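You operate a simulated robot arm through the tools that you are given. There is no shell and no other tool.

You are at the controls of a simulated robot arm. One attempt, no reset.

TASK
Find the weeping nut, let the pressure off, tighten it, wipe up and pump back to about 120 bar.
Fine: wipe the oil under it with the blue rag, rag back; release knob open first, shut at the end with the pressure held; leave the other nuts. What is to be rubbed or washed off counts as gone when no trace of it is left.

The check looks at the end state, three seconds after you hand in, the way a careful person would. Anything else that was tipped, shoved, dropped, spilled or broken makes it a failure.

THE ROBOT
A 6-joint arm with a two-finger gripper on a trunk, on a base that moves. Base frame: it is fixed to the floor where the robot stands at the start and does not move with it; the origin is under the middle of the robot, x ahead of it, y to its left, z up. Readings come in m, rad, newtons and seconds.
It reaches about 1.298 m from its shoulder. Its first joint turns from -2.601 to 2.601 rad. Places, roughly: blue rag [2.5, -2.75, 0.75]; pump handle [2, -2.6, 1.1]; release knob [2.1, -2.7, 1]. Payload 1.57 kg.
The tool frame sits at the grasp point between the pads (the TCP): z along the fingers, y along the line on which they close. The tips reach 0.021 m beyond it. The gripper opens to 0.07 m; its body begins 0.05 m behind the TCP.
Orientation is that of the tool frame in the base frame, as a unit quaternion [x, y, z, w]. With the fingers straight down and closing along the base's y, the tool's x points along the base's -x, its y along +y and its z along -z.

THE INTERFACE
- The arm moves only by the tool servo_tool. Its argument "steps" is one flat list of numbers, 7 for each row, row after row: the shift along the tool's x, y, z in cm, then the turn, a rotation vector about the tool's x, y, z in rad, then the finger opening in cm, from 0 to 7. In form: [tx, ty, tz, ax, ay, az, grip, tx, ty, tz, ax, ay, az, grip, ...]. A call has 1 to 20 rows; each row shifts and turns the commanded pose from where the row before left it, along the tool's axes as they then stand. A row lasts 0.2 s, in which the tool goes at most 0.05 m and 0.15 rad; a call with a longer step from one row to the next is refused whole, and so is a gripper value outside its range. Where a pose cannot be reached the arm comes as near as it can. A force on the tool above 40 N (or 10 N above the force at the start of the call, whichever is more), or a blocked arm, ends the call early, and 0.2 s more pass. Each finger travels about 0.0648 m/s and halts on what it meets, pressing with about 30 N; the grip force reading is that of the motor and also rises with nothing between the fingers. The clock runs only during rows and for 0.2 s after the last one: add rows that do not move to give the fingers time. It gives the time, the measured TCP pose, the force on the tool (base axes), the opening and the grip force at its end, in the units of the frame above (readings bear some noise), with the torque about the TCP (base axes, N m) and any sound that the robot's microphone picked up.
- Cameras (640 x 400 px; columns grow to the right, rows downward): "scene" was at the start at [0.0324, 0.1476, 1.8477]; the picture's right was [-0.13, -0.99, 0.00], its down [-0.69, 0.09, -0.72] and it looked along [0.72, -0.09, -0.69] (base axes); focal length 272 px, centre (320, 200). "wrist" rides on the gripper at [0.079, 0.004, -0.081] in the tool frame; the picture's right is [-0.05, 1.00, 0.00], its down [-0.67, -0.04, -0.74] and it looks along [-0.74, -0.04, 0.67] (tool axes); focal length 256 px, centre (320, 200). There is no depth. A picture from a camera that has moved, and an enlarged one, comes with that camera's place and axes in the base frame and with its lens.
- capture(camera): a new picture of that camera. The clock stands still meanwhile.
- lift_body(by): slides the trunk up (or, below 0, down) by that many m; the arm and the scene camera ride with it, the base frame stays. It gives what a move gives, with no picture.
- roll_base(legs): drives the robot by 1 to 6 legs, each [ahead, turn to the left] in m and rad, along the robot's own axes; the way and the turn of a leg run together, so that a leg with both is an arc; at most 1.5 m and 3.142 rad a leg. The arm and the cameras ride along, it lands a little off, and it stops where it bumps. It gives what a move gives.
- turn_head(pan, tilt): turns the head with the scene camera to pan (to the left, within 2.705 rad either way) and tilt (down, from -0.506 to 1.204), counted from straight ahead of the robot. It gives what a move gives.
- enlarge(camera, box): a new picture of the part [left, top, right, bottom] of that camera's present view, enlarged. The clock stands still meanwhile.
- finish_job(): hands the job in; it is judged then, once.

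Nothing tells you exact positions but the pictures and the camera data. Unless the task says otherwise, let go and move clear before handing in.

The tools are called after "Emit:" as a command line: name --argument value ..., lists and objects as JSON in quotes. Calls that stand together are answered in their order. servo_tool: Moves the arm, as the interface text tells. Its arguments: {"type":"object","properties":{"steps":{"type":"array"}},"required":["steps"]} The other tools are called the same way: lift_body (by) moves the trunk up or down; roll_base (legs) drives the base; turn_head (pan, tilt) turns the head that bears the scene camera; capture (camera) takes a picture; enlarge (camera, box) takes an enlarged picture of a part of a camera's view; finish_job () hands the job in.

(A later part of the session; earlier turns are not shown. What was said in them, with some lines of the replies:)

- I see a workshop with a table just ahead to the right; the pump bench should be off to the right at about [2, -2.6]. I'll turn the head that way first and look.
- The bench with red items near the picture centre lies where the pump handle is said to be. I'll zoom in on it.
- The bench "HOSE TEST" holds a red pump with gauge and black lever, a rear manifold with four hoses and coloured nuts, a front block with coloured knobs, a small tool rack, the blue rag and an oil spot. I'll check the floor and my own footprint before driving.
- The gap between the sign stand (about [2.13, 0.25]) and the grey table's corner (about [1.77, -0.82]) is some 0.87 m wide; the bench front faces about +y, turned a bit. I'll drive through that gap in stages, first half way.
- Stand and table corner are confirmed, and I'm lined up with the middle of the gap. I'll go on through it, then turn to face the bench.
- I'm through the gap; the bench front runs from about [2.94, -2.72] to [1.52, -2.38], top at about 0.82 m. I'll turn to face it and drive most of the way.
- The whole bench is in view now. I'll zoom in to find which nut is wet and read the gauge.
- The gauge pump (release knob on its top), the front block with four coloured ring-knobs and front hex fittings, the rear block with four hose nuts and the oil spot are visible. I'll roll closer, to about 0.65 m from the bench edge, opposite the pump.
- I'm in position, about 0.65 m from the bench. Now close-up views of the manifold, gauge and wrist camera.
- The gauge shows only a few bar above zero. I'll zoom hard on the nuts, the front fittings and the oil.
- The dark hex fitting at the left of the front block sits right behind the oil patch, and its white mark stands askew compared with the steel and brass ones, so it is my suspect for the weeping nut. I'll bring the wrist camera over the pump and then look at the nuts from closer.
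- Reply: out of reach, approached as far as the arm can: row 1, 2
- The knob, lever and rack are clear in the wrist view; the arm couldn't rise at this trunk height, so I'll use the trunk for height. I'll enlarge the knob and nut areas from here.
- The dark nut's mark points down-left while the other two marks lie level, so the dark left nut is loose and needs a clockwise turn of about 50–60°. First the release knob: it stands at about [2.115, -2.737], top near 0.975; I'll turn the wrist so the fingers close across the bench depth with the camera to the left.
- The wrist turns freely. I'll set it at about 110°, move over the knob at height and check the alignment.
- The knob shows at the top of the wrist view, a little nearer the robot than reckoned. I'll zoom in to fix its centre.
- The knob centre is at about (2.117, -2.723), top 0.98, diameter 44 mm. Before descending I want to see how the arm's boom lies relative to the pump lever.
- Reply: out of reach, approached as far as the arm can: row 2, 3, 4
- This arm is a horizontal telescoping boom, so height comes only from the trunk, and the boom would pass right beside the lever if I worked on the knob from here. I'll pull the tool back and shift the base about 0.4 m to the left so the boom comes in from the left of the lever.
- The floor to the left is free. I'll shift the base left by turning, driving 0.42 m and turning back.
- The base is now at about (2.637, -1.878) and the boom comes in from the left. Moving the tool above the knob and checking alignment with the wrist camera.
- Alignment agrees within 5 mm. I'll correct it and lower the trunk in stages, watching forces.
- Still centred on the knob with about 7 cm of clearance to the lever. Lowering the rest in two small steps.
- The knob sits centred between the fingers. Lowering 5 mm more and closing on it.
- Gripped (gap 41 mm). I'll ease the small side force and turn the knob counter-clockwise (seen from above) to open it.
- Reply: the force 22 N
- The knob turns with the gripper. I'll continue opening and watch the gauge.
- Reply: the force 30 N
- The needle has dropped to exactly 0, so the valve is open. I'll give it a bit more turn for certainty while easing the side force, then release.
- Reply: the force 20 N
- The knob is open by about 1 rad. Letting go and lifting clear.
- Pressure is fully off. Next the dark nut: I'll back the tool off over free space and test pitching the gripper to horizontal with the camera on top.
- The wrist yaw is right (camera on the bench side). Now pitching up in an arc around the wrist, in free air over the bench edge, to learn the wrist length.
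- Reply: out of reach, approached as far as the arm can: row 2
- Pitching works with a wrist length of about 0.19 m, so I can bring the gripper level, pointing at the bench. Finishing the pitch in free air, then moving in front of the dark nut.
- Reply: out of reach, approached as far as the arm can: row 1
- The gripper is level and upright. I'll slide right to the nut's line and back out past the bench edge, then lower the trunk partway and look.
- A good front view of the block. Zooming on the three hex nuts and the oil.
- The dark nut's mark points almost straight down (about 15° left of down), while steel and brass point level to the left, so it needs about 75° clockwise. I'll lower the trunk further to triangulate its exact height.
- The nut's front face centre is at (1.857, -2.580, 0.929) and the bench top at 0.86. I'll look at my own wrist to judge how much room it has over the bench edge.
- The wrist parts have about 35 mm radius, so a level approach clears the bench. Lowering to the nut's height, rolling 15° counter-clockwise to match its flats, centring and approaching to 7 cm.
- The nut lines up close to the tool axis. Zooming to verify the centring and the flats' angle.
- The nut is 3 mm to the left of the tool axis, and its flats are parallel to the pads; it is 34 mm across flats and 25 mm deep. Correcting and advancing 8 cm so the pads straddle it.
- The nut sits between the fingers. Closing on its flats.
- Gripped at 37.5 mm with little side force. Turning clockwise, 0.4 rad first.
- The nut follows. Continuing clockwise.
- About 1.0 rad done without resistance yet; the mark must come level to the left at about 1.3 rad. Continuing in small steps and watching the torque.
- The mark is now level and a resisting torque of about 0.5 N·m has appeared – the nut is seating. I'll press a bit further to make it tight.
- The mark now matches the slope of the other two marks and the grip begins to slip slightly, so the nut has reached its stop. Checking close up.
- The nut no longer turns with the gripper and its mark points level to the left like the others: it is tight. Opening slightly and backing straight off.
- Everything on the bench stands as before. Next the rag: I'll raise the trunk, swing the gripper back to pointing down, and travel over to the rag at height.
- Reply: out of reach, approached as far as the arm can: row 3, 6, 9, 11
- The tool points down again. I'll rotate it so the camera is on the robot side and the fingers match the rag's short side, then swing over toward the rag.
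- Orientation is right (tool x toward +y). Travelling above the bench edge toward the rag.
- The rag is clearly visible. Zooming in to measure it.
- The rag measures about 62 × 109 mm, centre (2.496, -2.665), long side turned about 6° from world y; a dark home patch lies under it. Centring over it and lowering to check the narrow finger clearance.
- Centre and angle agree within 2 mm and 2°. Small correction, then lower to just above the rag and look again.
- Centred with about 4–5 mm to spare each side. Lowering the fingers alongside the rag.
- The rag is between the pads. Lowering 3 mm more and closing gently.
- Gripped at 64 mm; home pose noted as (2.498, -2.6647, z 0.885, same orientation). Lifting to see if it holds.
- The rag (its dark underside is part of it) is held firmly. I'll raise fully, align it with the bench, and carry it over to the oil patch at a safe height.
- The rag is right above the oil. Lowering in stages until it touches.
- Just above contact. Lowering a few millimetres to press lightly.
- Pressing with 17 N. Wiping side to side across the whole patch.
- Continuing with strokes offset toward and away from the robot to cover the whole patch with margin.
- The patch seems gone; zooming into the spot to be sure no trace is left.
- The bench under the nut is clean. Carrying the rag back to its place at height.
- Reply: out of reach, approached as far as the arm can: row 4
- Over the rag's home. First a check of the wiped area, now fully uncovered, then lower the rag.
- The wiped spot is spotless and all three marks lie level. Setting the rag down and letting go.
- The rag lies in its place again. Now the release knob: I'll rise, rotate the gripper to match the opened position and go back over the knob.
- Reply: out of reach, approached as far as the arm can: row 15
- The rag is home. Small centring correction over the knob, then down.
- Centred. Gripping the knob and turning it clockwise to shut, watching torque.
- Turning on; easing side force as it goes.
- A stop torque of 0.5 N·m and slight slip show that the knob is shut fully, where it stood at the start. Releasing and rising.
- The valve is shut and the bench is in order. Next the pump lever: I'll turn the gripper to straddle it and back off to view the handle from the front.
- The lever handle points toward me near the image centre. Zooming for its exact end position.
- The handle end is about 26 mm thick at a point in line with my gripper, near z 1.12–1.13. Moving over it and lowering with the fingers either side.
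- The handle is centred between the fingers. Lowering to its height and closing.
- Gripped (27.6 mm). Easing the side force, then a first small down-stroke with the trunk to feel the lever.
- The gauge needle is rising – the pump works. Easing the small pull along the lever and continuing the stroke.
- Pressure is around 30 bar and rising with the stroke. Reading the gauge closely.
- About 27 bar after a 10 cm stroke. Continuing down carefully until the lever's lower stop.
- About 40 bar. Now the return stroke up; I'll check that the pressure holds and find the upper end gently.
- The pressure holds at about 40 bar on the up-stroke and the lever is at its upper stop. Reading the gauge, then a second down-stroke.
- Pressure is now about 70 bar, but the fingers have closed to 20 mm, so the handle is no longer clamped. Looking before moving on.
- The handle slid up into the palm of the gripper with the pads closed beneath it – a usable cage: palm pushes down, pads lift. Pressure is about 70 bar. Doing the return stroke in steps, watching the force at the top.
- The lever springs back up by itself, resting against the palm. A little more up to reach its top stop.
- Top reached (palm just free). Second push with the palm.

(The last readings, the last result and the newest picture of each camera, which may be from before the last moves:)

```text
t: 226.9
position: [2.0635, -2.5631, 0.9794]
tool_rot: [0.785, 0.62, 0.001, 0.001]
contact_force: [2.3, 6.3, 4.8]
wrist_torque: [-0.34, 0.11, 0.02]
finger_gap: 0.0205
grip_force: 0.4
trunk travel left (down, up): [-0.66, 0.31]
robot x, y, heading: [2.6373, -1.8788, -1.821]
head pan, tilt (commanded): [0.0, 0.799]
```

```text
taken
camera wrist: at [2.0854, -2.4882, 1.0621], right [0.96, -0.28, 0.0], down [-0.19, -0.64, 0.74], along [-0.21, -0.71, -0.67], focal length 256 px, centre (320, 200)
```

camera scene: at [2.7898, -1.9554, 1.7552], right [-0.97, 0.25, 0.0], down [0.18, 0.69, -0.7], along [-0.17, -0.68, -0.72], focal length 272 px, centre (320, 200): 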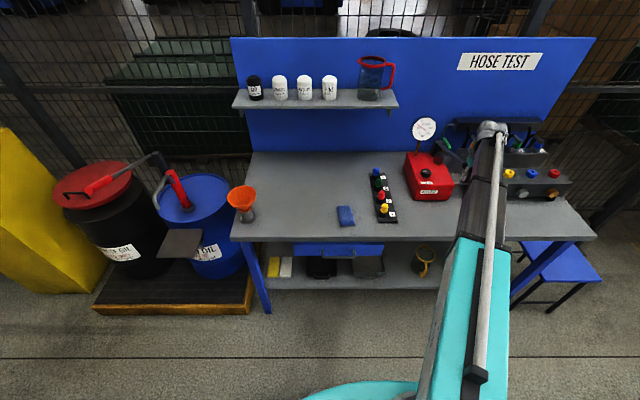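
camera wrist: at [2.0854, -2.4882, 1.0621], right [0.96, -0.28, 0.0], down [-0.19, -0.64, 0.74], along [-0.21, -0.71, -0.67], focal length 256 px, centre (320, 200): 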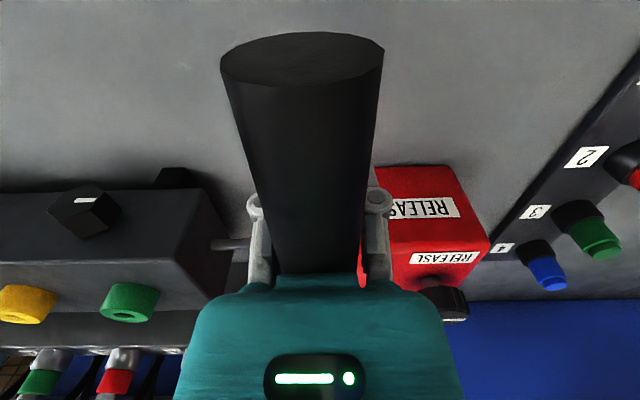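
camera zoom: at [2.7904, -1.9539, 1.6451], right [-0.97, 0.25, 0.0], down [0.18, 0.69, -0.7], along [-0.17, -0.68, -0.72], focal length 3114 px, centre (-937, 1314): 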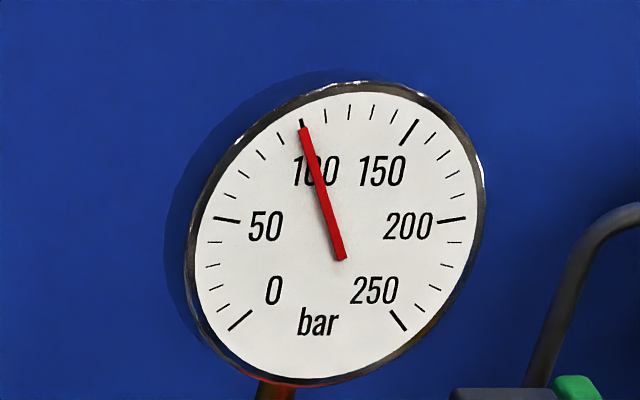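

Exactly 100 bar. One more return stroke, then a partial push of about 7 cm for the last 20 bar.

Emit:
lift_body --by 0.06

Emit:
lift_body --by 0.048

Emit:
lift_body --by -0.055

Emit:
capture --camera "scene"

Emit:
enlarge --camera "scene" --box '[406, 100, 446, 135]'

```text
t: 227.9
position: [2.0631, -2.5648, 1.0395]
tool_rot: [0.785, 0.62, 0.002, 0.0]
contact_force: [-0.5, -1.1, 2.7]
wrist_torque: [0.1, -0.01, 0.01]
finger_gap: 0.0199
grip_force: 0.0
trunk travel left (down, up): [-0.72, 0.25]
robot x, y, heading: [2.6376, -1.8789, -1.814]
head pan, tilt (commanded): [0.0, 0.799]
```

```text
t: 228.8
position: [2.0621, -2.5634, 1.088]
tool_rot: [0.786, 0.619, 0.002, 0.0]
contact_force: [0.2, 0.4, -0.3]
wrist_torque: [-0.01, 0.05, 0.01]
finger_gap: 0.02
grip_force: 0.0
trunk travel left (down, up): [-0.768, 0.202]
robot x, y, heading: [2.6374, -1.8789, -1.824]
head pan, tilt (commanded): [0.0, 0.799]
```

```text
t: 229.7
position: [2.0633, -2.5654, 1.0314]
tool_rot: [0.785, 0.62, 0.001, 0.001]
contact_force: [1.0, 2.0, 1.8]
wrist_torque: [-0.07, 0.03, -0.01]
finger_gap: 0.0199
grip_force: 0.1
trunk travel left (down, up): [-0.713, 0.257]
robot x, y, heading: [2.637, -1.8795, -1.821]
head pan, tilt (commanded): [0.0, 0.799]
```

```text
taken
camera scene: at [2.7902, -1.9547, 1.698], right [-0.97, 0.25, 0.0], down [0.18, 0.69, -0.7], along [-0.17, -0.68, -0.72], focal length 272 px, centre (320, 200)
```

scene: 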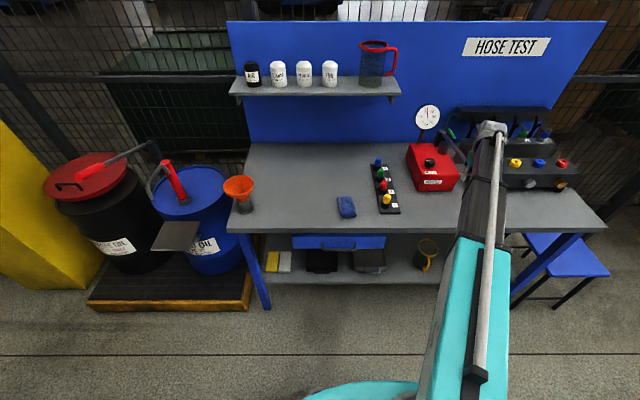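

```text
11.43 times, centred on (426, 118) of scene
camera zoom: at [2.7902, -1.9547, 1.698], right [-0.97, 0.25, 0.0], down [0.18, 0.69, -0.7], along [-0.17, -0.68, -0.72], focal length 3114 px, centre (-891, 1143)
```

zoom: 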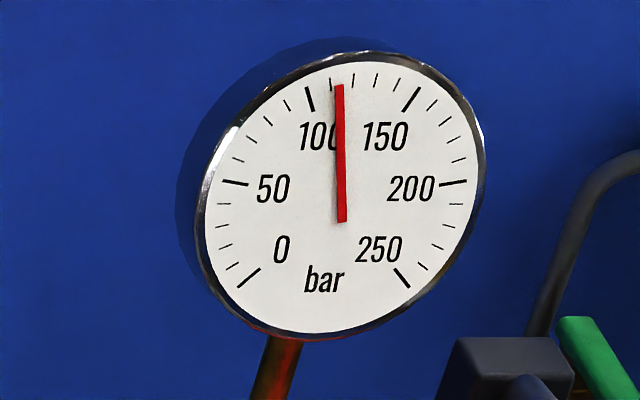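

About 113–114 bar. Pushing another 2 cm.

Emit:
lift_body --by -0.02

Emit:
enlarge --camera "scene" --box '[410, 93, 450, 128]'

```text
t: 230.4
position: [2.0636, -2.5637, 1.0127]
tool_rot: [0.785, 0.619, 0.002, 0.0]
contact_force: [0.6, 3.8, 3.7]
wrist_torque: [-0.13, 0.02, 0.03]
finger_gap: 0.0203
grip_force: 0.0
trunk travel left (down, up): [-0.693, 0.277]
robot x, y, heading: [2.6393, -1.8749, -1.818]
head pan, tilt (commanded): [0.0, 0.799]
```

```text
11.43 times, centred on (430, 110) of scene
camera zoom: at [2.7903, -1.9543, 1.678], right [-0.97, 0.25, 0.0], down [0.18, 0.69, -0.7], along [-0.17, -0.68, -0.72], focal length 3114 px, centre (-937, 1223)
```

zoom: 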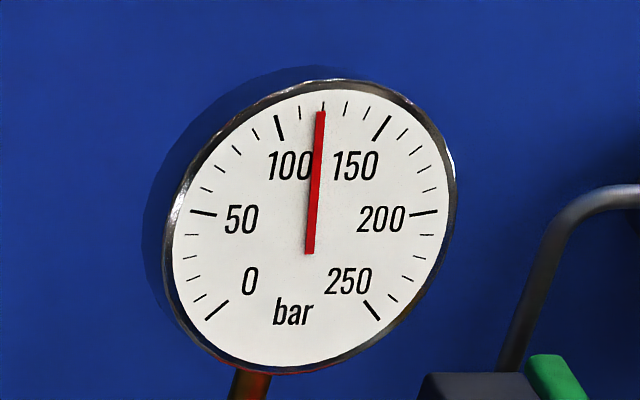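

The needle stands at about 119–120 bar. Letting the lever return to its top, then opening the fingers and lifting away.

Emit:
lift_body --by 0.05

Emit:
lift_body --by 0.022

Emit:
servo_tool --steps '[0, 0, 0, 0, 0, 0, 3.5, 0, 0, 0, 0, 0, 0, 5, 0, 0, 0, 0, 0, 0, 7, 0, 0, 0, 0, 0, 0, 7, 0, 0, 0, 0, 0, 0, 7]'

Emit:
capture --camera "wrist"

```text
t: 231.3
position: [2.0629, -2.5637, 1.0621]
tool_rot: [0.785, 0.62, 0.002, -0.001]
contact_force: [0.1, -0.2, 2.6]
wrist_torque: [-0.02, 0.0, 0.02]
finger_gap: 0.02
grip_force: 0.0
trunk travel left (down, up): [-0.743, 0.227]
robot x, y, heading: [2.6373, -1.8786, -1.819]
head pan, tilt (commanded): [0.0, 0.799]
```

```text
t: 232.0
position: [2.0631, -2.5648, 1.0851]
tool_rot: [0.786, 0.619, 0.002, -0.001]
contact_force: [-0.5, 0.5, 1.9]
wrist_torque: [0.04, -0.01, -0.02]
finger_gap: 0.0198
grip_force: 0.0
trunk travel left (down, up): [-0.765, 0.205]
robot x, y, heading: [2.6363, -1.8781, -1.818]
head pan, tilt (commanded): [0.0, 0.799]
```

```text
t: 233.2
position: [2.0629, -2.5634, 1.0838]
tool_rot: [0.785, 0.62, 0.001, 0.0]
contact_force: [0.3, 0.9, 0.7]
wrist_torque: [0.0, 0.01, -0.03]
finger_gap: 0.0701
grip_force: 0.1
trunk travel left (down, up): [-0.765, 0.205]
robot x, y, heading: [2.6394, -1.8775, -1.822]
head pan, tilt (commanded): [0.0, 0.799]
```

```text
taken
camera wrist: at [2.0853, -2.4886, 1.1667], right [0.96, -0.28, 0.0], down [-0.19, -0.64, 0.74], along [-0.21, -0.71, -0.67], focal length 256 px, centre (320, 200)
```

wrist: 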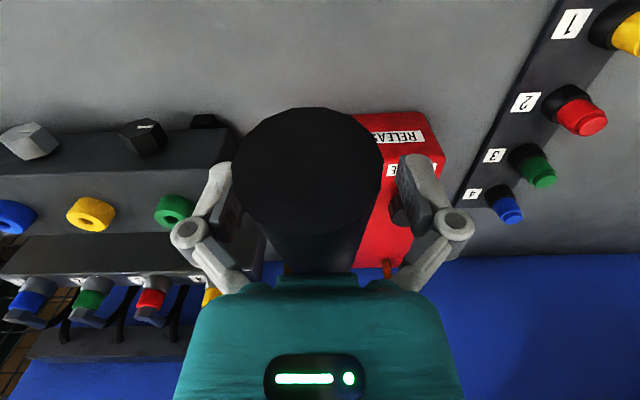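

Fingers open around the handle. Lifting straight up and backing off toward the robot.

Emit:
lift_body --by 0.18

Emit:
servo_tool --steps '[4, 0, 0, 0, 0, 0, 7, 4, 0, 0, 0, 0, 0, 7, 4, 0, 0, 0, 0, 0, 7, 4, 0, 0, 0, 0, 0, 7, 4, 0, 0, 0, 0, 0, 7, 0, 0, 0, 0, 0, 0, 7]'

Emit:
capture --camera "scene"

Emit:
enlarge --camera "scene" --box '[390, 130, 470, 230]'

Emit:
capture --camera "wrist"

```text
t: 235.2
position: [2.0627, -2.5646, 1.2637]
tool_rot: [0.785, 0.619, 0.002, 0.0]
contact_force: [0.9, 0.1, -0.1]
wrist_torque: [-0.02, -0.02, 0.01]
finger_gap: 0.07
grip_force: 0.0
trunk travel left (down, up): [-0.945, 0.025]
robot x, y, heading: [2.6337, -1.8745, -1.82]
head pan, tilt (commanded): [0.0, 0.799]
```

```text
t: 236.6
position: [2.1087, -2.3716, 1.2639]
tool_rot: [0.785, 0.62, 0.002, -0.001]
contact_force: [-0.3, 0.0, -0.4]
wrist_torque: [0.03, -0.01, -0.03]
finger_gap: 0.0701
grip_force: 0.0
out of reach, approached as far as the arm can: row 4
trunk travel left (down, up): [-0.945, 0.025]
robot x, y, heading: [2.6354, -1.8755, -1.816]
head pan, tilt (commanded): [0.0, 0.799]
```

```text
taken
camera scene: at [2.7896, -1.9558, 1.9302], right [-0.97, 0.25, 0.0], down [0.18, 0.69, -0.7], along [-0.17, -0.68, -0.72], focal length 272 px, centre (320, 200)
```

scene: 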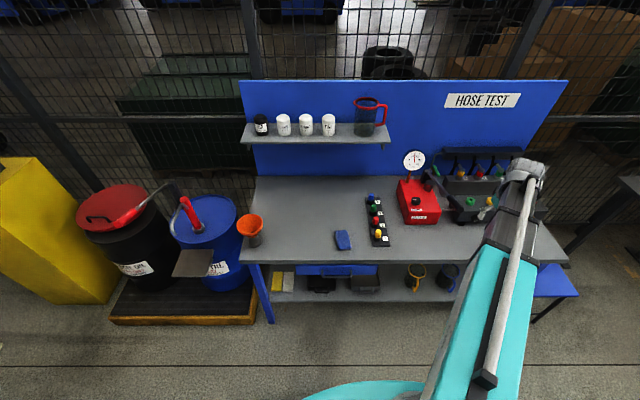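

```text
4.00 times, centred on (430, 180) of scene
camera zoom: at [2.7896, -1.9558, 1.9302], right [-0.97, 0.25, 0.0], down [0.18, 0.69, -0.7], along [-0.17, -0.68, -0.72], focal length 1090 px, centre (-120, 280)
```

zoom: 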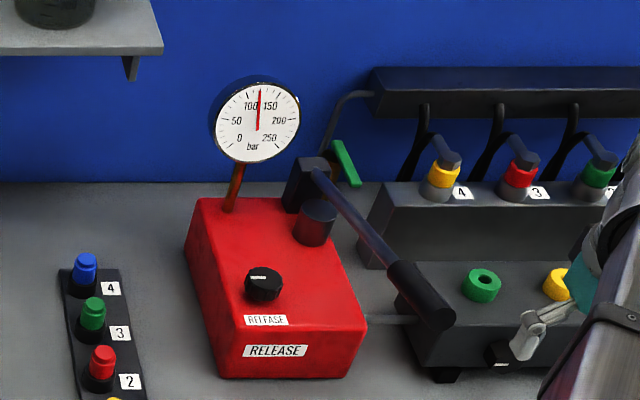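

```text
taken
camera wrist: at [2.1309, -2.2956, 1.3464], right [0.96, -0.28, 0.0], down [-0.19, -0.64, 0.74], along [-0.21, -0.71, -0.67], focal length 256 px, centre (320, 200)
```

wrist: 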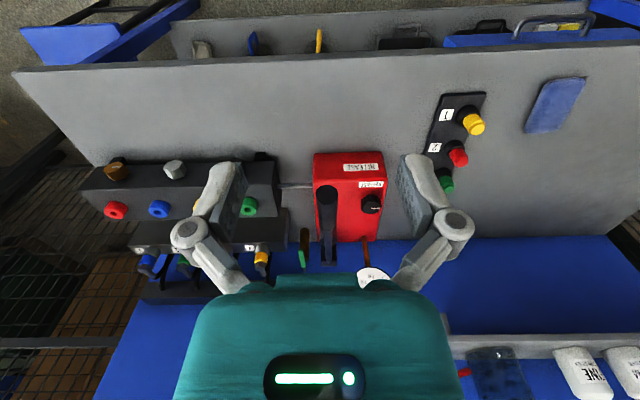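

The lever is back at rest. Checking gauge closely, the spot under the nut, and whether the pressure holds over time.

Emit:
enlarge --camera "scene" --box '[394, 142, 434, 177]'

Emit:
servo_tool --steps '[0, 0, 0, 0, 0, 0, 7, 0, 0, 0, 0, 0, 0, 7, 0, 0, 0, 0, 0, 0, 7, 0, 0, 0, 0, 0, 0, 7, 0, 0, 0, 0, 0, 0, 7, 0, 0, 0, 0, 0, 0, 7, 0, 0, 0, 0, 0, 0, 7, 0, 0, 0, 0, 0, 0, 7, 0, 0, 0, 0, 0, 0, 7, 0, 0, 0, 0, 0, 0, 7, 0, 0, 0, 0, 0, 0, 7, 0, 0, 0, 0, 0, 0, 7, 0, 0, 0, 0, 0, 0, 7, 0, 0, 0, 0, 0, 0, 7, 0, 0, 0, 0, 0, 0, 7, 0, 0, 0, 0, 0, 0, 7, 0, 0, 0, 0, 0, 0, 7, 0, 0, 0, 0, 0, 0, 7, 0, 0, 0, 0, 0, 0, 7, 0, 0, 0, 0, 0, 0, 7]'

Emit:
enlarge --camera "scene" --box '[394, 142, 434, 177]'

Emit:
enlarge --camera "wrist" --box '[70, 60, 310, 210]'

```text
11.43 times, centred on (414, 160) of scene
camera zoom: at [2.7896, -1.9558, 1.9302], right [-0.97, 0.25, 0.0], down [0.18, 0.69, -0.7], along [-0.17, -0.68, -0.72], focal length 3114 px, centre (-754, 663)
```

zoom: 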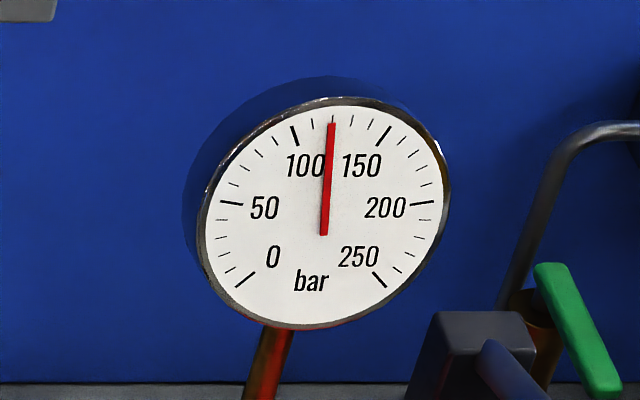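

```text
t: 240.8
position: [2.11, -2.3708, 1.2655]
tool_rot: [0.785, 0.619, 0.001, 0.0]
contact_force: [-0.9, 0.3, 0.4]
wrist_torque: [-0.03, -0.01, 0.02]
finger_gap: 0.07
grip_force: 0.1
trunk travel left (down, up): [-0.945, 0.025]
robot x, y, heading: [2.6378, -1.8781, -1.814]
head pan, tilt (commanded): [0.0, 0.799]
```

```text
11.43 times, centred on (414, 160) of scene
camera zoom: at [2.7899, -1.9551, 1.9302], right [-0.97, 0.25, 0.0], down [0.18, 0.69, -0.7], along [-0.17, -0.68, -0.72], focal length 3114 px, centre (-754, 663)
```

zoom: 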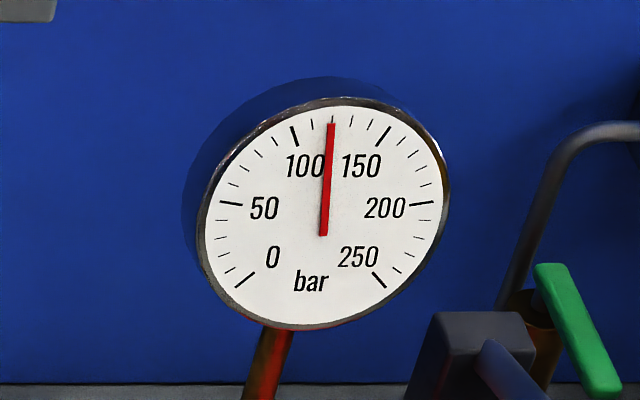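

```text
2.67 times, centred on (190, 135) of wrist
camera zoom: at [2.1313, -2.2953, 1.3467], right [0.96, -0.28, 0.0], down [-0.19, -0.64, 0.74], along [-0.21, -0.71, -0.67], focal length 683 px, centre (667, 373)
```

zoom: 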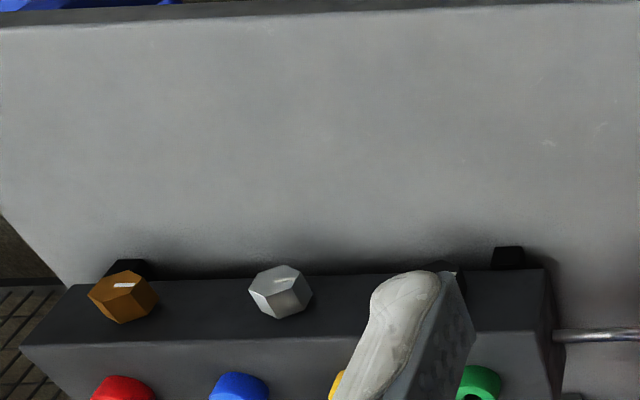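

Pressure holds steady at 120 bar and no new oil shows. A last look at the nut itself from the side.

Emit:
servo_tool --steps '[0, -4.5, 0, 0, 0, 0, 7, 0, -4.5, 0, 0, 0, 0, 7, 0, -4.5, 0, 0, 0, 0, 7, 0, -4.5, 0, 0, 0, 0, 7, 0, 0, 0, 0, 0, 0, 7]'

Emit:
capture --camera "wrist"

Emit:
enlarge --camera "wrist" --box '[230, 60, 420, 200]'

Emit:
capture --camera "scene"

```text
t: 242.0
position: [1.9324, -2.3282, 1.265]
tool_rot: [0.785, 0.62, 0.002, 0.0]
contact_force: [0.7, -1.0, -0.4]
wrist_torque: [0.0, 0.02, 0.03]
finger_gap: 0.0702
grip_force: 0.0
trunk travel left (down, up): [-0.945, 0.025]
robot x, y, heading: [2.6346, -1.875, -1.825]
head pan, tilt (commanded): [0.0, 0.799]
```

```text
taken
camera wrist: at [1.9545, -2.2524, 1.3469], right [0.96, -0.28, 0.0], down [-0.19, -0.64, 0.74], along [-0.21, -0.71, -0.67], focal length 256 px, centre (320, 200)
```

wrist: 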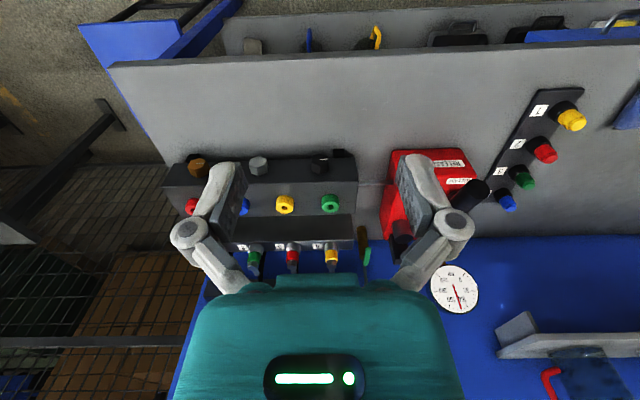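

```text
2.86 times, centred on (325, 130) of wrist
camera zoom: at [1.9545, -2.2524, 1.3469], right [0.96, -0.28, 0.0], down [-0.19, -0.64, 0.74], along [-0.21, -0.71, -0.67], focal length 731 px, centre (306, 400)
```

zoom: 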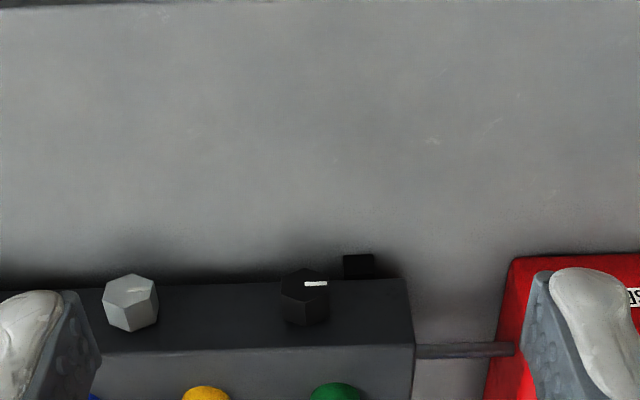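

```text
taken
camera scene: at [2.7905, -1.9551, 1.9302], right [-0.97, 0.25, 0.0], down [0.18, 0.69, -0.7], along [-0.17, -0.68, -0.72], focal length 272 px, centre (320, 200)
```

scene: 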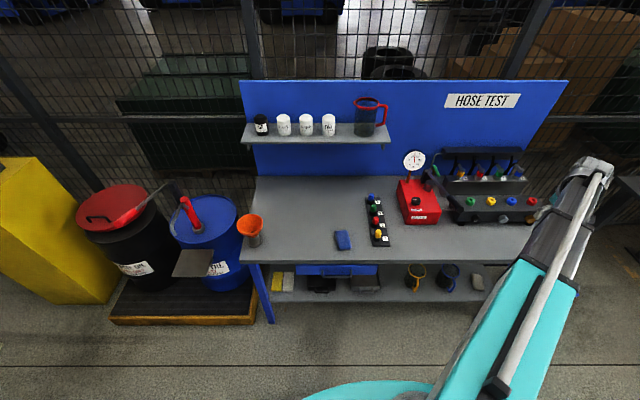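

The mark is level, the bench is clean, the rag is home, the knob is shut and the gauge is at 120 bar. One last zoom on the wiped area and the knob before handing in.

Emit:
enlarge --camera "scene" --box '[440, 200, 530, 270]'

Emit:
enlarge --camera "scene" --box '[390, 140, 460, 230]'

```text
5.71 times, centred on (485, 235) of scene
camera zoom: at [2.7905, -1.9551, 1.9302], right [-0.97, 0.25, 0.0], down [0.18, 0.69, -0.7], along [-0.17, -0.68, -0.72], focal length 1557 px, centre (-623, 0)
```

zoom: 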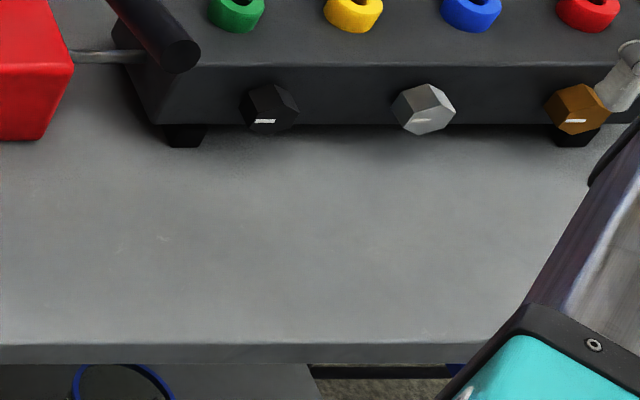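

```text
4.44 times, centred on (425, 185) of scene
camera zoom: at [2.7905, -1.9551, 1.9302], right [-0.97, 0.25, 0.0], down [0.18, 0.69, -0.7], along [-0.17, -0.68, -0.72], focal length 1211 px, centre (-147, 267)
```

zoom: 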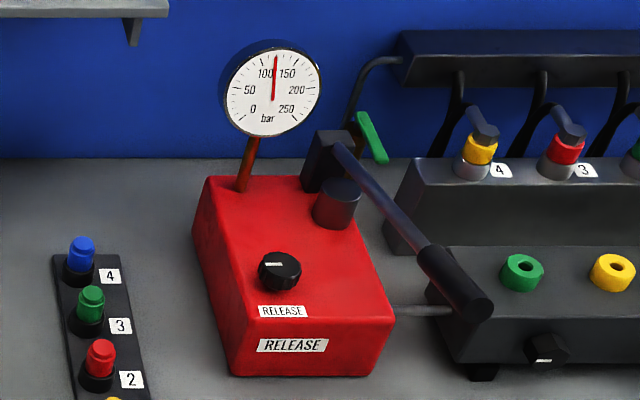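

Everything matches what was asked: the dark nut is tight with its mark level like the others, the oil is gone, the rag is back, the knob is shut and the gauge holds at about 120 bar. The gripper is empty and clear of the bench, so I'm handing in.

Emit:
finish_job

```text
The job is handed in.
```

I found the weeping nut, tightened it, wiped up the oil and pumped back to about 120 bar. The job is handed in, but I have not been told how it was judged.

- **Weeping nut:** It was the dark nut at the left of the front block, with the oil patch directly below it. I turned it clockwise until it stopped. Its white mark now points level to the left, like the marks on the steel and brass nuts, which I left alone.
- **Pressure:** I opened the release knob before touching the nut, and the gauge dropped to 0. After wiping I turned the knob back to its stop and pumped. The needle settled at about 120 bar and had not moved about five seconds later.
- **Wiping:** I wiped the patch with the blue rag. Close-up pictures show no trace left and no new oil after pumping.
- **Rag and bench:** The rag is back where it lay. Nothing else on the bench looks moved, and the gripper is empty and clear.
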